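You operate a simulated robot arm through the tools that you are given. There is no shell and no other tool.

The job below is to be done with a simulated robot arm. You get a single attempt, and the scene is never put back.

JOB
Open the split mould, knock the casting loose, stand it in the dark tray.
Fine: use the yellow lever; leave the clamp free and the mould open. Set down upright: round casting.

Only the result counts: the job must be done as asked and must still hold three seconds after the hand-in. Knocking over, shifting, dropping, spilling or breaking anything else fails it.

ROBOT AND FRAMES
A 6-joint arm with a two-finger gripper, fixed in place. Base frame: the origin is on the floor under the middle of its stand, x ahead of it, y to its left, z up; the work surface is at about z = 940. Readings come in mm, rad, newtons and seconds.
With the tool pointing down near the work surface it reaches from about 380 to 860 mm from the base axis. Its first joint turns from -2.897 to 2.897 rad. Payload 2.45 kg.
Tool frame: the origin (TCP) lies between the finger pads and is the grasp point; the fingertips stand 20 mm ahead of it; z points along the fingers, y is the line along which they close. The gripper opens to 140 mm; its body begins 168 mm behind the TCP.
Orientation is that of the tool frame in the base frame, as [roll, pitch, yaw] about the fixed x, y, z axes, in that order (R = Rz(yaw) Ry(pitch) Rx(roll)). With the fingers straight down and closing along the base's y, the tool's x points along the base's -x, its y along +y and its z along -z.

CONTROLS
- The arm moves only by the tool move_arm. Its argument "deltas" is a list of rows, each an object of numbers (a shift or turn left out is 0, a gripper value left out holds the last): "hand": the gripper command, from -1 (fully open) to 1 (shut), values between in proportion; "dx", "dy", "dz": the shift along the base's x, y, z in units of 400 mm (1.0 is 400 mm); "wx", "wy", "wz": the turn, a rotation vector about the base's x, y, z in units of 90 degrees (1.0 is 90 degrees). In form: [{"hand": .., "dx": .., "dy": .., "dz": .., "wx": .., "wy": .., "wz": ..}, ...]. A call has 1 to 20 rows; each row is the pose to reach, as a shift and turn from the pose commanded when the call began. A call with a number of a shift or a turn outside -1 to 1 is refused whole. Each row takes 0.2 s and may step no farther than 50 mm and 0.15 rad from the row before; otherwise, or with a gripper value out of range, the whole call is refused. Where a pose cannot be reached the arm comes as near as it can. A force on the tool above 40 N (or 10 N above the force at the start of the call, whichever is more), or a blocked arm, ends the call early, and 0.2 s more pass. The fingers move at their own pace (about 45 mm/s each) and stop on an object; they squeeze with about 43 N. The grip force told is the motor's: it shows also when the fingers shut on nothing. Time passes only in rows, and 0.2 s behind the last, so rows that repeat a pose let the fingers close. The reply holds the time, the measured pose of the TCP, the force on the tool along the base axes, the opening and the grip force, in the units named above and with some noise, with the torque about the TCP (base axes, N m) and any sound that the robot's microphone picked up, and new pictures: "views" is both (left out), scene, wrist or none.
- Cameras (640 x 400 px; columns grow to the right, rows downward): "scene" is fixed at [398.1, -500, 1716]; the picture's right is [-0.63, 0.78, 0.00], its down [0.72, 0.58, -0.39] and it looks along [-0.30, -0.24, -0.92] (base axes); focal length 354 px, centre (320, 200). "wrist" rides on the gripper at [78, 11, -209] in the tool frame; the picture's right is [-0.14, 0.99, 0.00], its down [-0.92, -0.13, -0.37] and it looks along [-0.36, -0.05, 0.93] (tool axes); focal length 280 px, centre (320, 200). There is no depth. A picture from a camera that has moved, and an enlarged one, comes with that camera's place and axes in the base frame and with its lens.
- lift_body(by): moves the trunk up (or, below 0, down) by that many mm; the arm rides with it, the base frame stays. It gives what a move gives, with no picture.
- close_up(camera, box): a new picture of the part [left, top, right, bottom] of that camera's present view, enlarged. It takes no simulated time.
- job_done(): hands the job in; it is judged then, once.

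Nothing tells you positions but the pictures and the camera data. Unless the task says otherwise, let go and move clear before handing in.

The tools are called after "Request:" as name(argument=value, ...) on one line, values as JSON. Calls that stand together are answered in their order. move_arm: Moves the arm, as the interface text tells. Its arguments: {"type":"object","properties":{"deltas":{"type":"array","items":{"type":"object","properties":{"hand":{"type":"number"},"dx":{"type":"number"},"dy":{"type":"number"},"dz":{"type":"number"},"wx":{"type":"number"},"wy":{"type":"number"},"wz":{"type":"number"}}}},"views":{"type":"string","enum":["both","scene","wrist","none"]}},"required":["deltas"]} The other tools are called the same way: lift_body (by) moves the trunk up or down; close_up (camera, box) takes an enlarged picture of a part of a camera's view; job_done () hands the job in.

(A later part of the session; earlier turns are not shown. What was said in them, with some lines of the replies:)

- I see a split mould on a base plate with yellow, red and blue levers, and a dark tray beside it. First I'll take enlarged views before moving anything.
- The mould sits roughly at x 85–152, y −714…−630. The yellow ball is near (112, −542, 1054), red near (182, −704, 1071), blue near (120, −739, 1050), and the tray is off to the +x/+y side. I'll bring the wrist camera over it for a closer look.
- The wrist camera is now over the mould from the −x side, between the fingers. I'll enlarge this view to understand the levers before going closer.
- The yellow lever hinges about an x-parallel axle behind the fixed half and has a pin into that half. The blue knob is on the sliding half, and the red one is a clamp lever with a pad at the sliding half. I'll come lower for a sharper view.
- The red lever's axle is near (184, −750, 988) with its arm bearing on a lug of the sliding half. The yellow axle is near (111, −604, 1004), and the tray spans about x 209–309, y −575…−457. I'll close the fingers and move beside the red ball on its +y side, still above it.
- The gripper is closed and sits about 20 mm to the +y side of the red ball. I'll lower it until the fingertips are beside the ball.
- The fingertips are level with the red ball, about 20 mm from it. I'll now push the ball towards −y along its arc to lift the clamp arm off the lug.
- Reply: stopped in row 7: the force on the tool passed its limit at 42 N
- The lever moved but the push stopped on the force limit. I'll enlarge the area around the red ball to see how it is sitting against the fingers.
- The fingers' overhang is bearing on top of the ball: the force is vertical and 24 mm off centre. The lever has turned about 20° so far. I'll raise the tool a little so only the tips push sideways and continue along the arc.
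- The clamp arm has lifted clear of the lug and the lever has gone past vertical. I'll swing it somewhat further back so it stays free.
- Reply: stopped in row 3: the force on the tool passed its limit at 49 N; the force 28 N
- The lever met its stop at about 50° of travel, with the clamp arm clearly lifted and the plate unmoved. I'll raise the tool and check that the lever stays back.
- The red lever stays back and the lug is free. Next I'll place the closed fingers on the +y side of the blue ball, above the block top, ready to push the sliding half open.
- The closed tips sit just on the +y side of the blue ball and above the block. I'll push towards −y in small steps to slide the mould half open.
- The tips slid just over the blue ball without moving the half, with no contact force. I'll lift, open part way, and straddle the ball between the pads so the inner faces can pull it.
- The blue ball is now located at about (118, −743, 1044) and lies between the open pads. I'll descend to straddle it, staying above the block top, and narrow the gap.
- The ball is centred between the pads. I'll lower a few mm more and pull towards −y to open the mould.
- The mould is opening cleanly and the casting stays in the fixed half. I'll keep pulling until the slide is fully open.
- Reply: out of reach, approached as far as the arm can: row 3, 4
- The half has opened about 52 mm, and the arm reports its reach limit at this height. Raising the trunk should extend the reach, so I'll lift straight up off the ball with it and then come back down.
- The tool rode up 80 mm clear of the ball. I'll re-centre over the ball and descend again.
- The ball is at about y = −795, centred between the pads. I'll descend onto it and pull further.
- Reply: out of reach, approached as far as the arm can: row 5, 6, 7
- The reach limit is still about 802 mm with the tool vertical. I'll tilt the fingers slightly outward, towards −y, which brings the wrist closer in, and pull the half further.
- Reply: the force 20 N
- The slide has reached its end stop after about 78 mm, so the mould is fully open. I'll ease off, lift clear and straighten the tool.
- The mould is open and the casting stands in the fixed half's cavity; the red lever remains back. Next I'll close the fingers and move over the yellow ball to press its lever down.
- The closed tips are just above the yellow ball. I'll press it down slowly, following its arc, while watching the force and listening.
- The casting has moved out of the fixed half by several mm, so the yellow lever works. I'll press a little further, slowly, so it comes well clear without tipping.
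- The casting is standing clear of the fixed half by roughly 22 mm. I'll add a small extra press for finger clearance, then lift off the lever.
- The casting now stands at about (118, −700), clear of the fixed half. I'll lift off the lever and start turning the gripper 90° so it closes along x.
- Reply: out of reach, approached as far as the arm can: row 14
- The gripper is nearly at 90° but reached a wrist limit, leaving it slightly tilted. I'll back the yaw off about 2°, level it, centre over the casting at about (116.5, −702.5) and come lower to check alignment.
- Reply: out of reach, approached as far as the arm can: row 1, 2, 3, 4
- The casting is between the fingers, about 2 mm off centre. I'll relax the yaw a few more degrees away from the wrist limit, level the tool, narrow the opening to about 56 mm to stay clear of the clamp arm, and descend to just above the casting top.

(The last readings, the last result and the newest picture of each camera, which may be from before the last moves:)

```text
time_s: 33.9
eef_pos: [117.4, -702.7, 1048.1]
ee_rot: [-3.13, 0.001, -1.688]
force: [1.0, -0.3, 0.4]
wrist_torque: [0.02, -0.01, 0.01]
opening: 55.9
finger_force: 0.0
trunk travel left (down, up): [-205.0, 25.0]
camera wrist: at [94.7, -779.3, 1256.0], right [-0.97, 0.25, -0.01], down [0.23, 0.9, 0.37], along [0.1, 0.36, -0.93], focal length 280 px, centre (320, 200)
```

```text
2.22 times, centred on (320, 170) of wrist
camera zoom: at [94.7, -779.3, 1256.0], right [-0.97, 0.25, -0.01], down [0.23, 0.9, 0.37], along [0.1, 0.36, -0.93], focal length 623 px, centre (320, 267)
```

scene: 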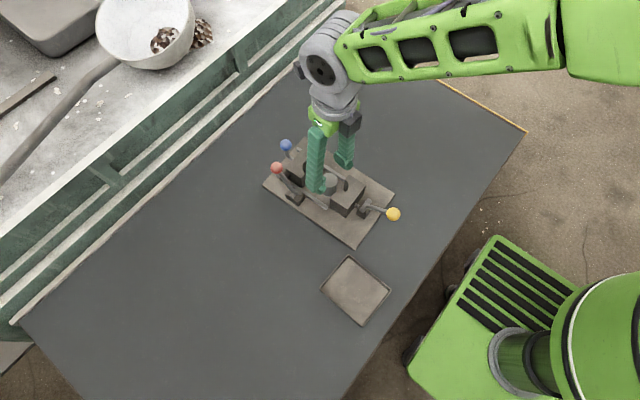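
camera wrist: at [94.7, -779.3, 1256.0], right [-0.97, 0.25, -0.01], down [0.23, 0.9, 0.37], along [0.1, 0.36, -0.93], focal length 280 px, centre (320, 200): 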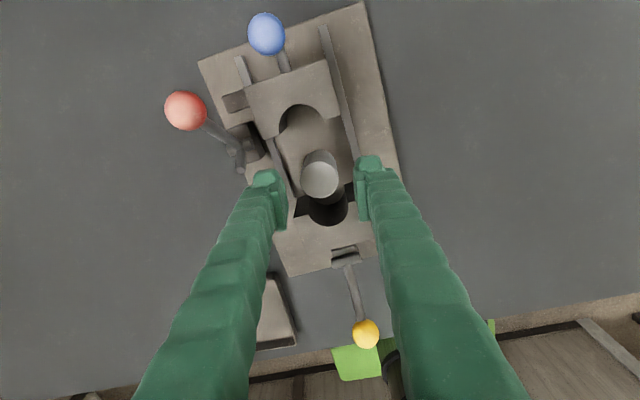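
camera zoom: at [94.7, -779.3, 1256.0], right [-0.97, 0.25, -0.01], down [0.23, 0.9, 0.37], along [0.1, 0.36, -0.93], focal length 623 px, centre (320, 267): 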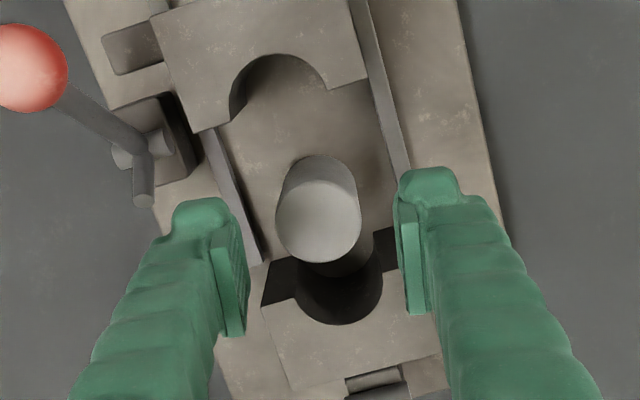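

The tool is lined up over the casting at about (117.5, −705). I'll descend around its upper half, keeping the tips above the rails.

Request:
move_arm(deltas=[{"hand": 0.2, "dy": -0.0055, "dz": -0.03, "wy": 0.004}, {"hand": 0.2, "dy": -0.0055, "dz": -0.065, "wy": 0.0073}, {"hand": 0.2, "dy": -0.0055, "dz": -0.1, "wy": 0.0073}, {"hand": 0.2, "dy": -0.0055, "dz": -0.125, "wy": 0.0073}, {"hand": 0.2, "dy": -0.0055, "dz": -0.125, "wy": 0.0073}], views="both")

Request:
close_up(camera="scene", box=[280, 140, 380, 230])

Request:
close_up(camera="wrist", box=[200, 100, 440, 280])

```text
time_s: 35.1
eef_pos: [117.8, -705.5, 998.3]
ee_rot: [-3.141, 0.002, -1.687]
force: [0.1, 0.6, 0.2]
wrist_torque: [0.04, -0.03, 0.01]
opening: 55.8
finger_force: 0.0
trunk travel left (down, up): [-205.0, 25.0]
camera wrist: at [97.3, -783.0, 1207.7], right [-0.97, 0.25, 0.0], down [0.23, 0.9, 0.37], along [0.09, 0.36, -0.93], focal length 280 px, centre (320, 200)
```

scene: 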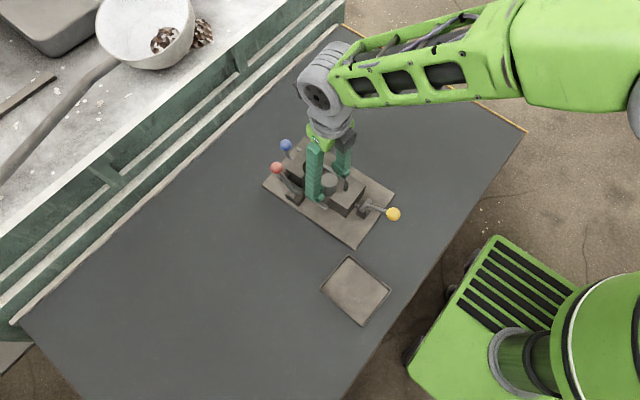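
wrist: 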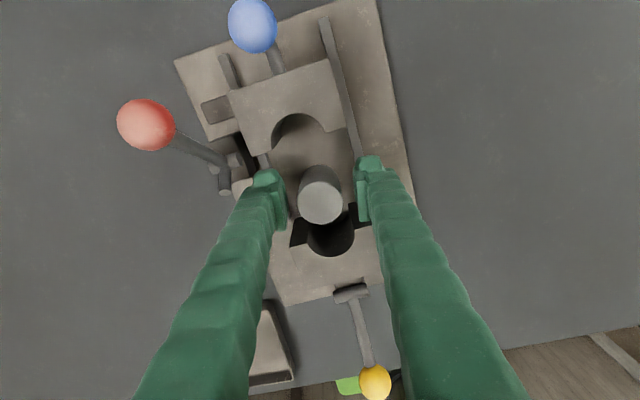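

```text
4.44 times, centred on (330, 185) of scene
camera zoom: at [398.1, -500.0, 1716.0], right [-0.63, 0.78, 0.0], down [0.72, 0.58, -0.39], along [-0.3, -0.24, -0.92], focal length 1573 px, centre (276, 267)
```

zoom: 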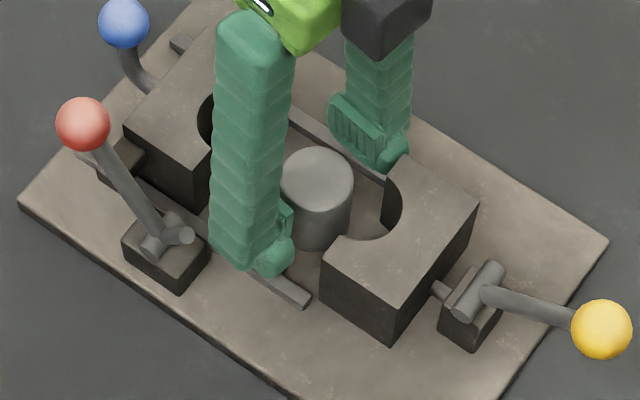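

```text
2.22 times, centred on (320, 190) of wrist
camera zoom: at [97.3, -783.0, 1207.7], right [-0.97, 0.25, 0.0], down [0.23, 0.9, 0.37], along [0.09, 0.36, -0.93], focal length 623 px, centre (320, 222)
```

zoom: 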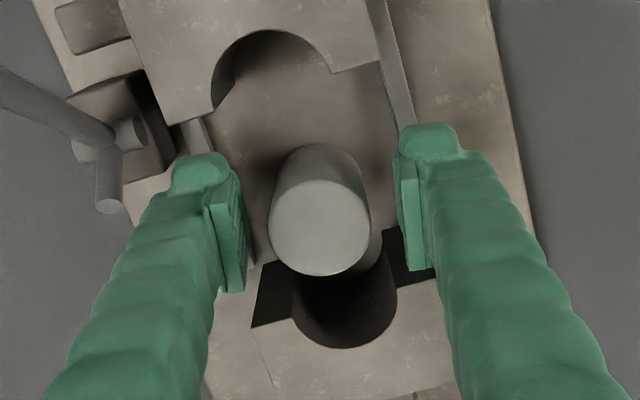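

The casting is centred between the pads with no contact. I'll close on it now.

Request:
move_arm(deltas=[{"hand": 0.35}, {"hand": 0.45}, {"hand": 1}, {"hand": 1}, {"hand": 1}], views="both")

Request:
close_up(camera="wrist", box=[200, 100, 440, 280])

Request:
close_up(camera="scene", box=[280, 140, 380, 230])

```text
time_s: 36.3
eef_pos: [117.1, -707.0, 999.8]
ee_rot: [3.139, 0.0, -1.689]
force: [-0.9, -0.3, 0.1]
wrist_torque: [0.05, 0.01, -0.02]
opening: 35.2
finger_force: 42.9
trunk travel left (down, up): [-205.0, 25.0]
camera wrist: at [97.4, -783.0, 1207.7], right [-0.97, 0.25, 0.0], down [0.23, 0.9, 0.37], along [0.09, 0.36, -0.93], focal length 280 px, centre (320, 200)
```

scene: 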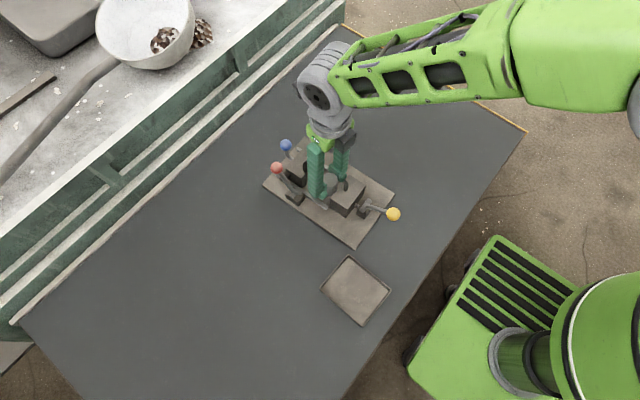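
wrist: 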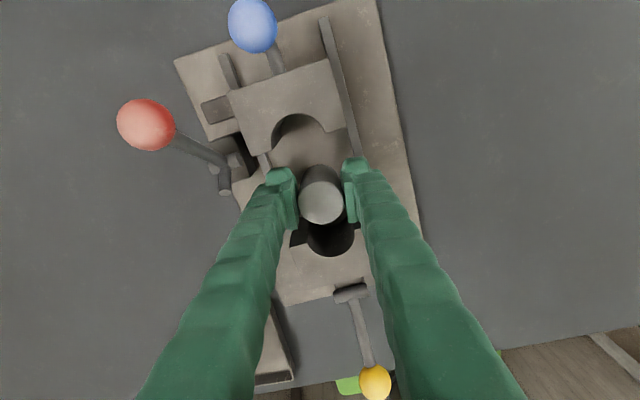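

```text
2.22 times, centred on (320, 190) of wrist
camera zoom: at [97.4, -783.0, 1207.7], right [-0.97, 0.25, 0.0], down [0.23, 0.9, 0.37], along [0.09, 0.36, -0.93], focal length 623 px, centre (320, 222)
```

zoom: 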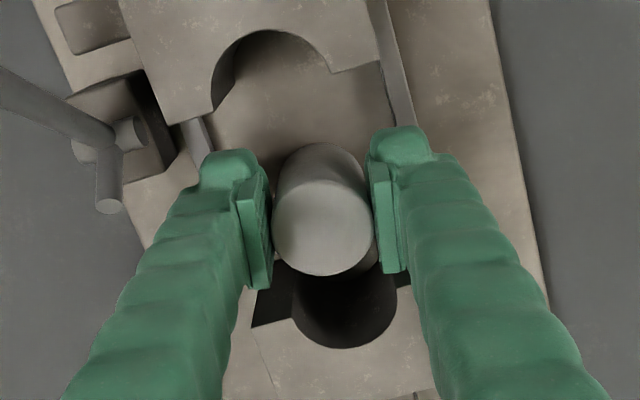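

```text
4.44 times, centred on (330, 185) of scene
camera zoom: at [398.1, -500.0, 1716.0], right [-0.63, 0.78, 0.0], down [0.72, 0.58, -0.39], along [-0.3, -0.24, -0.92], focal length 1573 px, centre (276, 267)
```

zoom: 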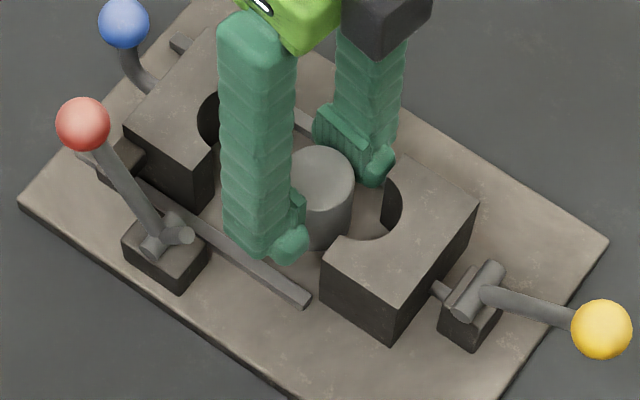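

The casting is gripped at 35 mm with 43 N. I'll lift it straight up, slowly at first.

Request:
move_arm(deltas=[{"hand": 1, "dz": 0.01}, {"hand": 1, "dz": 0.03}, {"hand": 1, "dz": 0.06}, {"hand": 1, "dz": 0.11}, {"hand": 1, "dz": 0.17}, {"hand": 1, "dz": 0.24}, {"hand": 1, "dz": 0.3}], views="both")

Request:
close_up(camera="wrist", box=[200, 100, 440, 280])

Request:
close_up(camera="scene", box=[270, 100, 390, 200])

```text
time_s: 37.9
eef_pos: [118.3, -704.3, 1119.3]
ee_rot: [3.14, 0.0, -1.688]
force: [0.5, 0.0, -2.2]
wrist_torque: [-0.01, -0.04, 0.03]
opening: 35.1
finger_force: 43.0
trunk travel left (down, up): [-205.0, 25.0]
camera wrist: at [96.8, -781.8, 1327.1], right [-0.97, 0.25, 0.0], down [0.23, 0.9, 0.37], along [0.09, 0.36, -0.93], focal length 280 px, centre (320, 200)
```

scene: 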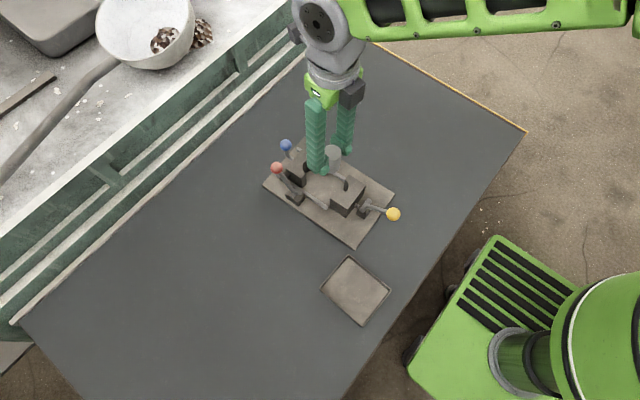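
wrist: 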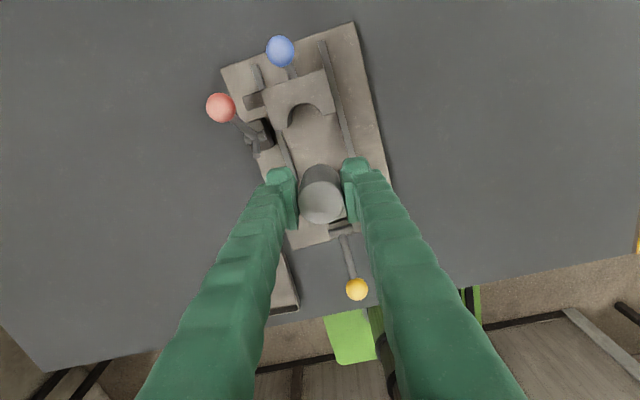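

```text
2.22 times, centred on (320, 190) of wrist
camera zoom: at [96.8, -781.8, 1327.1], right [-0.97, 0.25, 0.0], down [0.23, 0.9, 0.37], along [0.09, 0.36, -0.93], focal length 623 px, centre (320, 222)
```

zoom: 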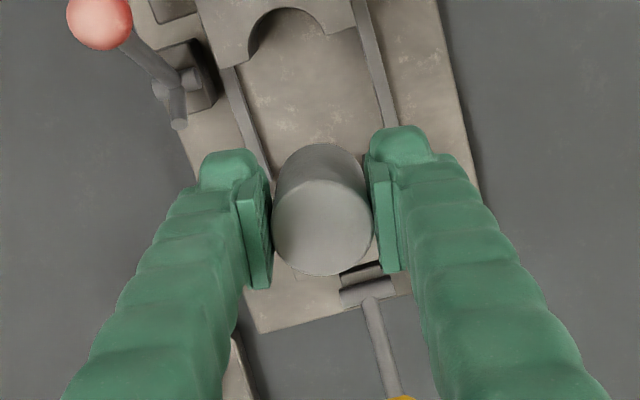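

```text
4.00 times, centred on (330, 150) of scene
camera zoom: at [398.1, -500.0, 1716.0], right [-0.63, 0.78, 0.0], down [0.72, 0.58, -0.39], along [-0.3, -0.24, -0.92], focal length 1416 px, centre (280, 400)
```

zoom: 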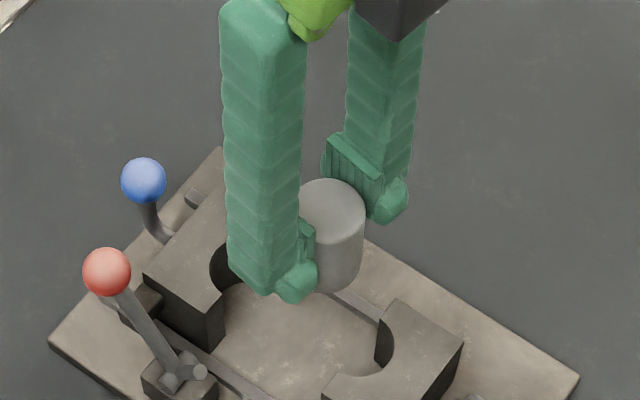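

The casting is held upright and weighs about 2 N. I'll carry it across to above the tray centre at about (259, −516), keeping it high.

Request:
move_arm(deltas=[{"hand": 1, "dx": 0.03, "dy": 0.04, "dz": 0.02}, {"hand": 1, "dx": 0.075, "dy": 0.1, "dz": 0.03}, {"hand": 1, "dx": 0.125, "dy": 0.165, "dz": 0.03}, {"hand": 1, "dx": 0.175, "dy": 0.23, "dz": 0.03}, {"hand": 1, "dx": 0.225, "dy": 0.3, "dz": 0.03}, {"hand": 1, "dx": 0.275, "dy": 0.365, "dz": 0.03}, {"hand": 1, "dx": 0.32, "dy": 0.425, "dz": 0.03}, {"hand": 1, "dx": 0.345, "dy": 0.46, "dz": 0.03}, {"hand": 1, "dx": 0.352, "dy": 0.47, "dz": 0.03}, {"hand": 1, "dx": 0.352, "dy": 0.47, "dz": 0.03}], views="both")

Request:
close_up(camera="wrist", box=[200, 80, 440, 280])

Request:
close_up(camera="scene", box=[300, 200, 440, 340])

```text
time_s: 40.1
eef_pos: [258.8, -517.8, 1132.1]
ee_rot: [3.139, 0.0, -1.688]
force: [0.7, 0.0, -1.6]
wrist_torque: [-0.01, 0.02, 0.01]
opening: 35.2
finger_force: 43.7
trunk travel left (down, up): [-205.0, 25.0]
camera wrist: at [238.7, -593.8, 1340.0], right [-0.97, 0.25, 0.0], down [0.23, 0.9, 0.37], along [0.09, 0.36, -0.93], focal length 280 px, centre (320, 200)
```

scene: 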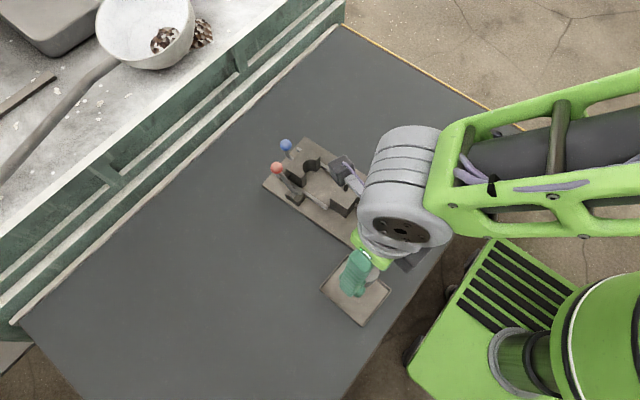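
wrist: 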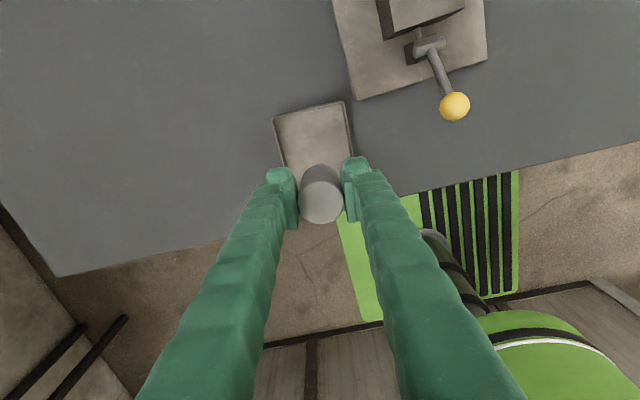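

```text
2.00 times, centred on (320, 180) of wrist
camera zoom: at [238.7, -593.8, 1340.0], right [-0.97, 0.25, 0.0], down [0.23, 0.9, 0.37], along [0.09, 0.36, -0.93], focal length 561 px, centre (320, 240)
```

zoom: 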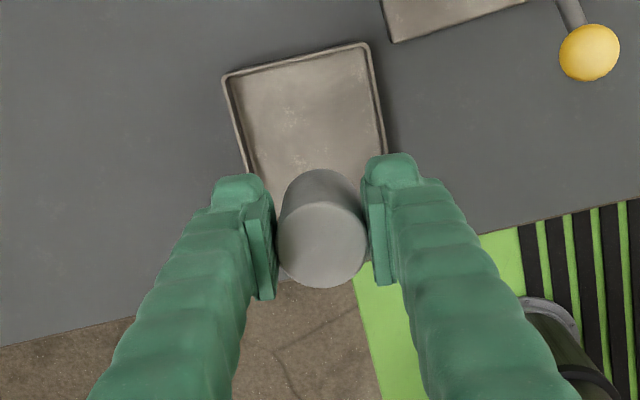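

```text
2.86 times, centred on (370, 270) of scene
camera zoom: at [398.1, -500.0, 1716.0], right [-0.63, 0.78, 0.0], down [0.72, 0.58, -0.39], along [-0.3, -0.24, -0.92], focal length 1011 px, centre (177, 0)
```

zoom: 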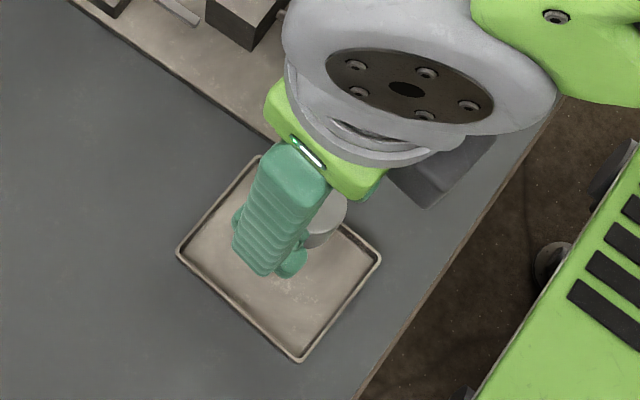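

The tray position is confirmed at about x 210–308, y −572…−458, and the casting hangs over its centre. I'll lower to a few cm above the tray floor and check.

Request:
move_arm(deltas=[{"hand": 1, "dz": -0.06}, {"hand": 1, "dz": -0.13}, {"hand": 1, "dz": -0.2}, {"hand": 1, "dz": -0.26}, {"hand": 1, "dz": -0.3}, {"hand": 1, "dz": -0.315}], views="both")

Request:
close_up(camera="scene", box=[310, 230, 410, 340])

Request:
close_up(camera="wrist", box=[200, 80, 440, 280])

```text
time_s: 41.5
eef_pos: [259.5, -517.8, 1005.5]
ee_rot: [3.138, 0.0, -1.689]
force: [-1.2, -0.4, -1.0]
wrist_torque: [0.0, -0.02, 0.01]
opening: 35.2
finger_force: 42.5
trunk travel left (down, up): [-205.0, 25.0]
camera wrist: at [237.9, -593.2, 1213.1], right [-0.97, 0.25, 0.0], down [0.23, 0.9, 0.37], along [0.09, 0.36, -0.93], focal length 280 px, centre (320, 200)
```

scene: 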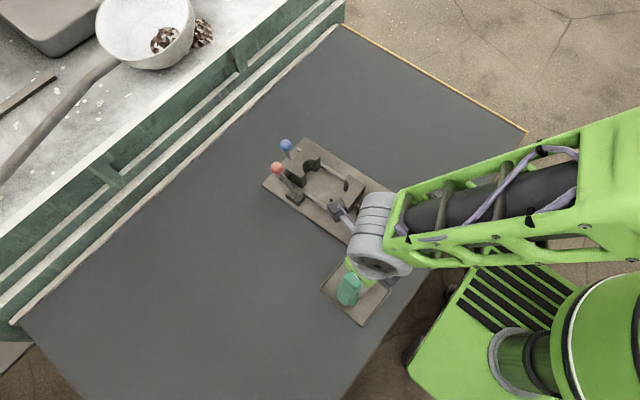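
wrist: 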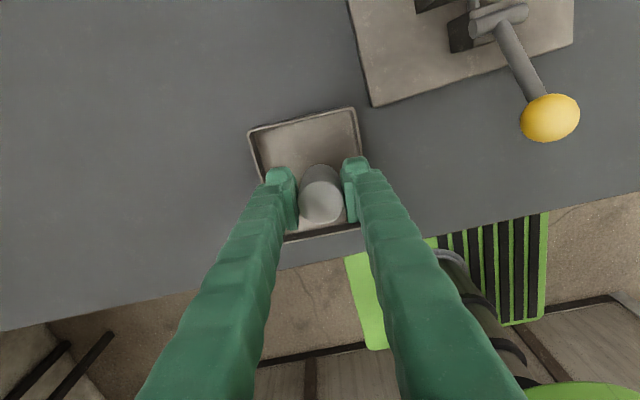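

```text
3.64 times, centred on (360, 285) of scene
camera zoom: at [398.1, -500.0, 1716.0], right [-0.63, 0.78, 0.0], down [0.72, 0.58, -0.39], along [-0.3, -0.24, -0.92], focal length 1287 px, centre (174, -109)
```

zoom: 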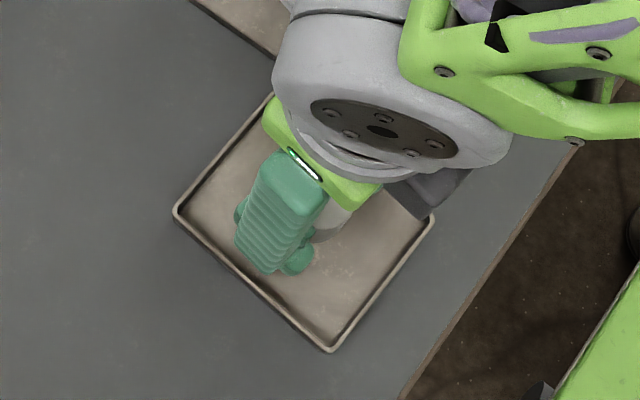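

```text
2.00 times, centred on (320, 180) of wrist
camera zoom: at [237.9, -593.2, 1213.1], right [-0.97, 0.25, 0.0], down [0.23, 0.9, 0.37], along [0.09, 0.36, -0.93], focal length 561 px, centre (320, 240)
```

zoom: 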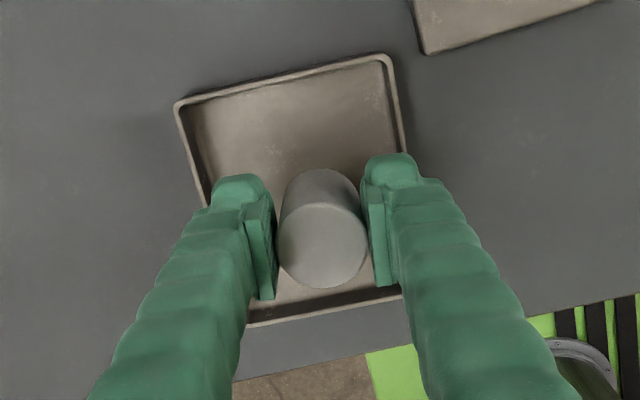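

The casting is centred over the tray. I'll lower it gently in small steps and watch for touchdown in the force.

Request:
move_arm(deltas=[{"hand": 1, "dz": -0.01}, {"hand": 1, "dz": -0.02}, {"hand": 1, "dz": -0.03}, {"hand": 1, "dz": -0.03}], views="none")

```text
time_s: 42.5
eef_pos: [260.2, -517.5, 993.8]
ee_rot: [3.14, 0.0, -1.688]
force: [0.1, -0.5, -1.7]
wrist_torque: [-0.01, 0.04, 0.02]
opening: 35.3
finger_force: 42.7
trunk travel left (down, up): [-205.0, 25.0]
```

The casting is still hanging free with its weight on the tool. I'll keep lowering in 1 mm steps.

Request:
move_arm(deltas=[{"hand": 1, "dz": -0.003}, {"hand": 1, "dz": -0.006}, {"hand": 1, "dz": -0.009}, {"hand": 1, "dz": -0.012}], views="none")

```text
time_s: 43.5
eef_pos: [257.8, -517.2, 990.0]
ee_rot: [-3.141, -0.001, -1.688]
force: [2.4, 1.8, 13.5]
wrist_torque: [0.28, -0.02, 0.0]
opening: 35.5
finger_force: 42.5
trunk travel left (down, up): [-205.0, 25.0]
```

Touchdown: 13.5 N at TCP z = 990. I'll ease up slightly to relieve the pressure before releasing.

Request:
move_arm(deltas=[{"hand": 1, "dz": 0.002}, {"hand": 1, "dz": 0.0025}], views="wrist")

Request:
close_up(camera="wrist", box=[220, 120, 420, 270])

```text
time_s: 44.1
eef_pos: [258.6, -517.6, 990.5]
ee_rot: [3.14, -0.001, -1.687]
force: [1.6, -1.6, 8.1]
wrist_torque: [0.11, -0.09, 0.02]
opening: 35.2
finger_force: 43.4
trunk travel left (down, up): [-205.0, 25.0]
camera wrist: at [238.2, -594.0, 1197.7], right [-0.97, 0.25, 0.0], down [0.23, 0.9, 0.37], along [0.09, 0.36, -0.93], focal length 280 px, centre (320, 200)
```

wrist: 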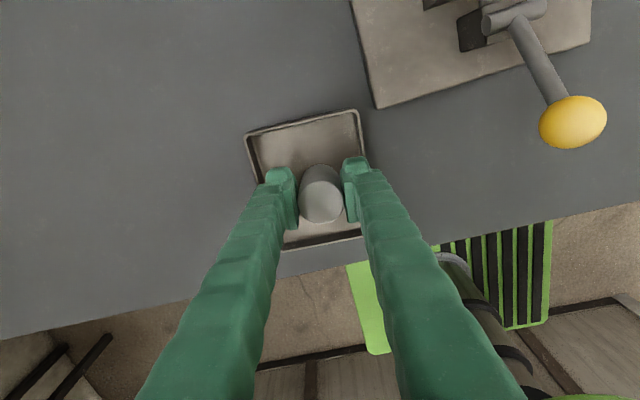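

```text
2.67 times, centred on (320, 195) of wrist
camera zoom: at [238.2, -594.0, 1197.7], right [-0.97, 0.25, 0.0], down [0.23, 0.9, 0.37], along [0.09, 0.36, -0.93], focal length 748 px, centre (320, 213)
```

zoom: 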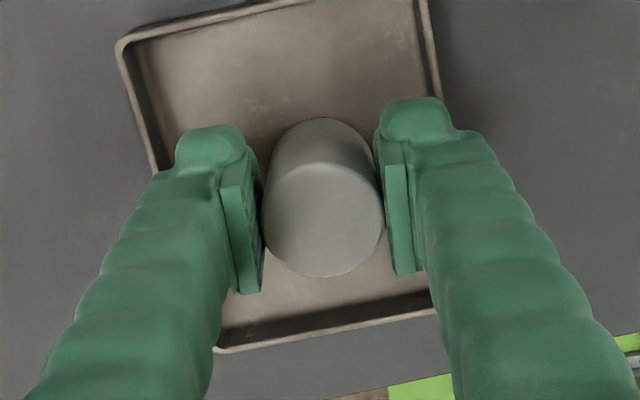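

There is still 8 N on the tool, so I'll raise a touch more and then open the fingers gradually.

Request:
move_arm(deltas=[{"hand": 1, "dz": 0.0015}, {"hand": 1, "dz": 0.002}], views="none")

```text
time_s: 44.7
eef_pos: [258.8, -516.8, 990.4]
ee_rot: [3.14, 0.001, -1.687]
force: [0.1, 0.4, -1.8]
wrist_torque: [-0.03, 0.0, -0.03]
opening: 35.4
finger_force: 43.4
trunk travel left (down, up): [-205.0, 25.0]
```

It is just off the floor again, so I'll lower about half a millimetre and then release gently.

Request:
move_arm(deltas=[{"hand": 1, "dz": -0.0012}, {"hand": 1, "dz": -0.0012}], views="none")

```text
time_s: 45.3
eef_pos: [258.9, -517.7, 990.3]
ee_rot: [3.14, 0.001, -1.686]
force: [-0.3, -0.3, -2.0]
wrist_torque: [0.02, -0.04, -0.01]
opening: 35.3
finger_force: 43.0
trunk travel left (down, up): [-205.0, 25.0]
```

Request:
move_arm(deltas=[{"hand": 1, "dz": -0.0015}, {"hand": 1, "dz": -0.0015}], views="none")

```text
time_s: 45.9
eef_pos: [258.9, -517.6, 990.5]
ee_rot: [3.14, 0.0, -1.687]
force: [-0.6, 1.4, 3.2]
wrist_torque: [0.05, 0.04, 0.02]
opening: 35.6
finger_force: 43.1
trunk travel left (down, up): [-205.0, 25.0]
```

The casting now rests lightly on the tray floor (+3 N). I'll open the fingers in small increments.

Request:
move_arm(deltas=[{"hand": 0.48}, {"hand": 0.46}, {"hand": 0.42}, {"hand": 0.36}, {"hand": 0.3}, {"hand": 0.25}, {"hand": 0.25}], views="both")

Request:
close_up(camera="wrist", box=[220, 120, 420, 270])

Request:
close_up(camera="scene", box=[310, 230, 410, 340])

```text
time_s: 47.5
eef_pos: [258.5, -518.2, 988.7]
ee_rot: [3.14, 0.0, -1.687]
force: [0.3, 0.5, 0.6]
wrist_torque: [0.0, -0.02, -0.04]
opening: 52.5
finger_force: 0.0
trunk travel left (down, up): [-205.0, 25.0]
camera wrist: at [238.3, -594.1, 1197.4], right [-0.97, 0.25, 0.0], down [0.23, 0.9, 0.37], along [0.09, 0.36, -0.93], focal length 280 px, centre (320, 200)
```

scene: 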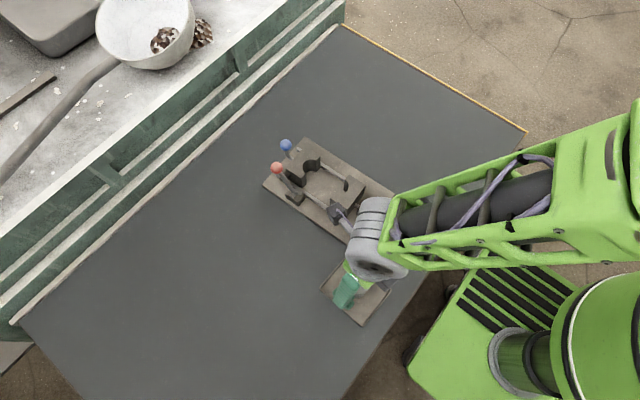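
wrist: 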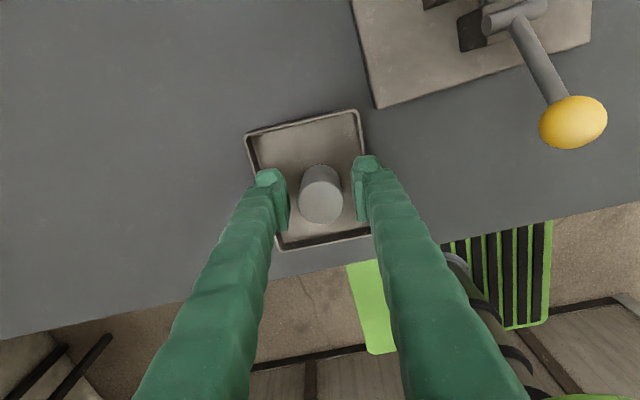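

```text
2.67 times, centred on (320, 195) of wrist
camera zoom: at [238.3, -594.1, 1197.4], right [-0.97, 0.25, 0.0], down [0.23, 0.9, 0.37], along [0.09, 0.36, -0.93], focal length 748 px, centre (320, 213)
```

zoom: 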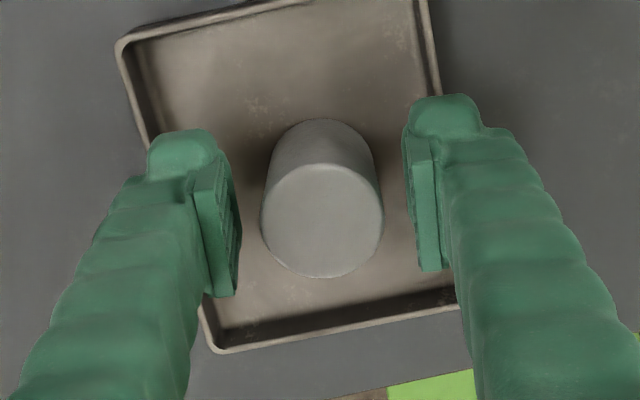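

```text
3.64 times, centred on (360, 285) of scene
camera zoom: at [398.1, -500.0, 1716.0], right [-0.63, 0.78, 0.0], down [0.72, 0.58, -0.39], along [-0.3, -0.24, -0.92], focal length 1287 px, centre (174, -109)
```

zoom: 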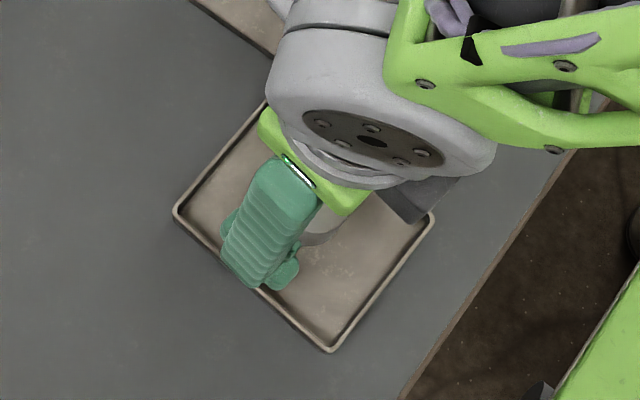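

The casting stands upright in the tray, free of the fingers. I'll lift straight up with the opening unchanged, then check the whole scene.

Request:
move_arm(deltas=[{"hand": 0.25, "dz": 0.03}, {"hand": 0.25, "dz": 0.08}, {"hand": 0.25, "dz": 0.15}, {"hand": 0.25, "dz": 0.25}, {"hand": 0.25, "dz": 0.35}, {"hand": 0.25, "dz": 0.45}, {"hand": 0.25, "dz": 0.52}], views="both")

Request:
close_up(camera="wrist", box=[220, 60, 460, 240])

```text
time_s: 49.1
eef_pos: [258.2, -516.9, 1199.7]
ee_rot: [3.141, 0.003, -1.688]
force: [-0.4, -0.1, -0.7]
wrist_torque: [0.0, -0.03, 0.0]
opening: 52.5
finger_force: 0.0
trunk travel left (down, up): [-205.0, 25.0]
camera wrist: at [238.6, -594.2, 1407.2], right [-0.97, 0.25, 0.0], down [0.23, 0.9, 0.37], along [0.09, 0.36, -0.93], focal length 280 px, centre (320, 200)
```

scene: 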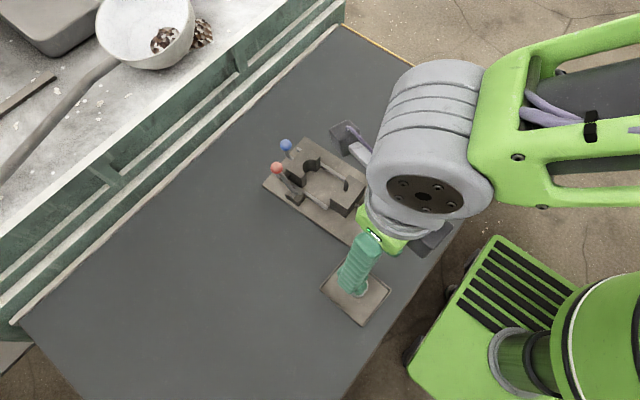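
wrist: 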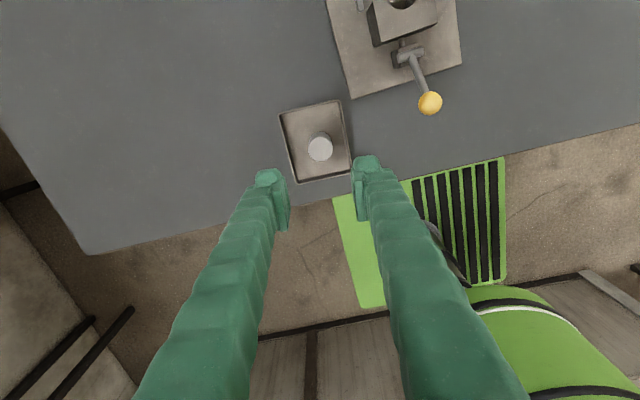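

```text
2.22 times, centred on (340, 150) of wrist
camera zoom: at [238.6, -594.2, 1407.2], right [-0.97, 0.25, 0.0], down [0.23, 0.9, 0.37], along [0.09, 0.36, -0.93], focal length 623 px, centre (276, 311)
```

zoom: 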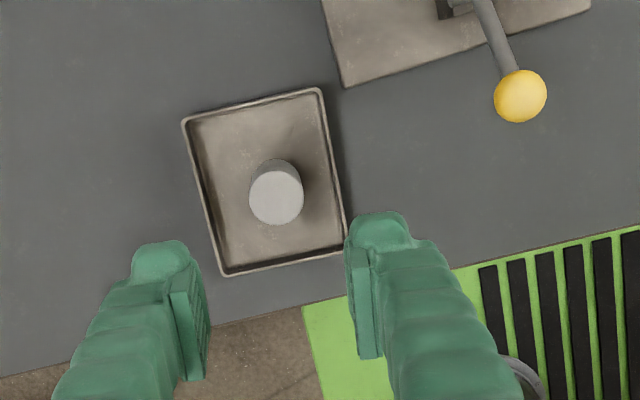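

The casting stands centred in the tray. I'll move the arm aside to get a clear view of the mould before handing in.

Request:
move_arm(deltas=[{"dz": 0.08}, {"dz": 0.16}, {"dx": -0.1, "dy": 0.03, "dz": 0.2}, {"dx": -0.2, "dy": 0.06, "dz": 0.25}, {"dx": -0.3, "dy": 0.09, "dz": 0.3}, {"dx": -0.4, "dy": 0.12, "dz": 0.3}], views="both")

Request:
close_up(camera="scene", box=[250, 120, 430, 340])

Request:
close_up(camera="scene", box=[250, 120, 380, 240])

```text
time_s: 50.5
eef_pos: [98.1, -470.3, 1317.7]
ee_rot: [3.139, 0.003, -1.687]
force: [-0.5, -0.1, 0.4]
wrist_torque: [-0.05, -0.08, -0.01]
opening: 52.3
finger_force: 0.0
trunk travel left (down, up): [-205.0, 25.0]
camera wrist: at [77.3, -546.6, 1525.1], right [-0.97, 0.25, 0.0], down [0.23, 0.9, 0.37], along [0.09, 0.36, -0.93], focal length 280 px, centre (320, 200)
```

scene: 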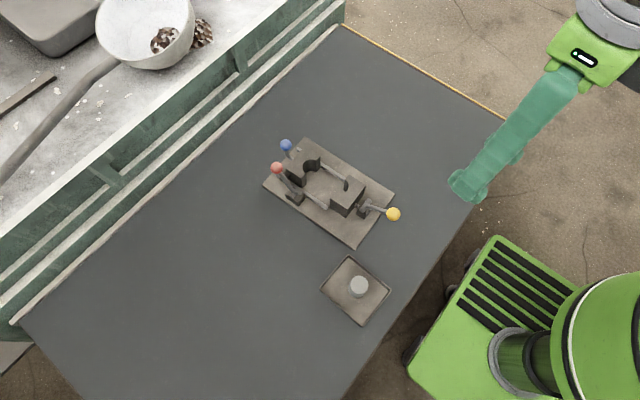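
wrist: 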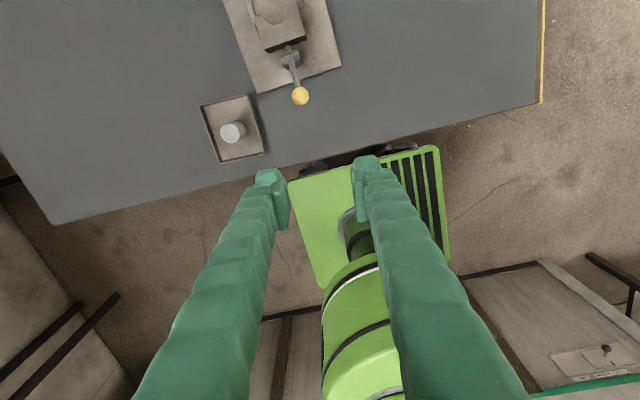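

```text
1.82 times, centred on (340, 230) of scene
camera zoom: at [398.1, -500.0, 1716.0], right [-0.63, 0.78, 0.0], down [0.72, 0.58, -0.39], along [-0.3, -0.24, -0.92], focal length 643 px, centre (284, 146)
```

zoom: 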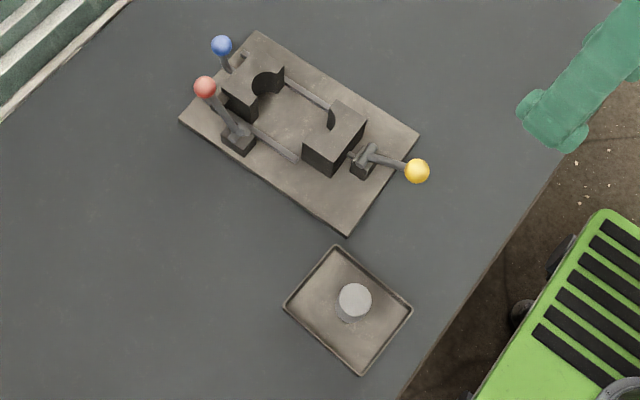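

```text
3.33 times, centred on (315, 180) of scene
camera zoom: at [398.1, -500.0, 1716.0], right [-0.63, 0.78, 0.0], down [0.72, 0.58, -0.39], along [-0.3, -0.24, -0.92], focal length 1180 px, centre (337, 267)
```

zoom: 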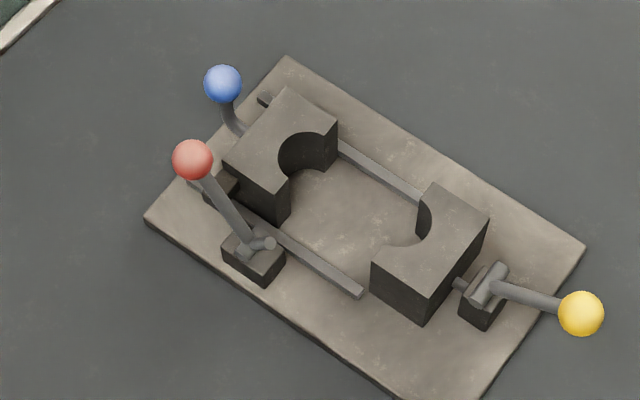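

The mould stands fully open, the clamp lever stays thrown back, and the yellow lever has sprung back up. The casting stands upright in the middle of the unmoved tray and the arm is clear, so I'm handing in.

Request:
job_done()

```text
The job is handed in.
```

The job is handed in. The round casting stands upright in the middle of the dark tray, and nothing else appears to have moved. I don't have the judging result, only what the last pictures showed before hand-in.

- **Clamp:** I swung the red lever back to its stop. It stayed there, so the clamp is free.
- **Mould:** I slid the blue-knobbed half about 78 mm to its end stop and left it open.
- **Casting:** I pressed the yellow lever down slowly, which pushed the casting about 27 mm clear of the fixed half without tipping it. The lever sprang back up afterwards.
- **Setting down:** I lowered the casting until it rested lightly on the tray floor and opened the fingers gradually. I then moved the arm clear.

The trunk is still raised 80 mm from where it started. I lifted it while pulling the mould open.
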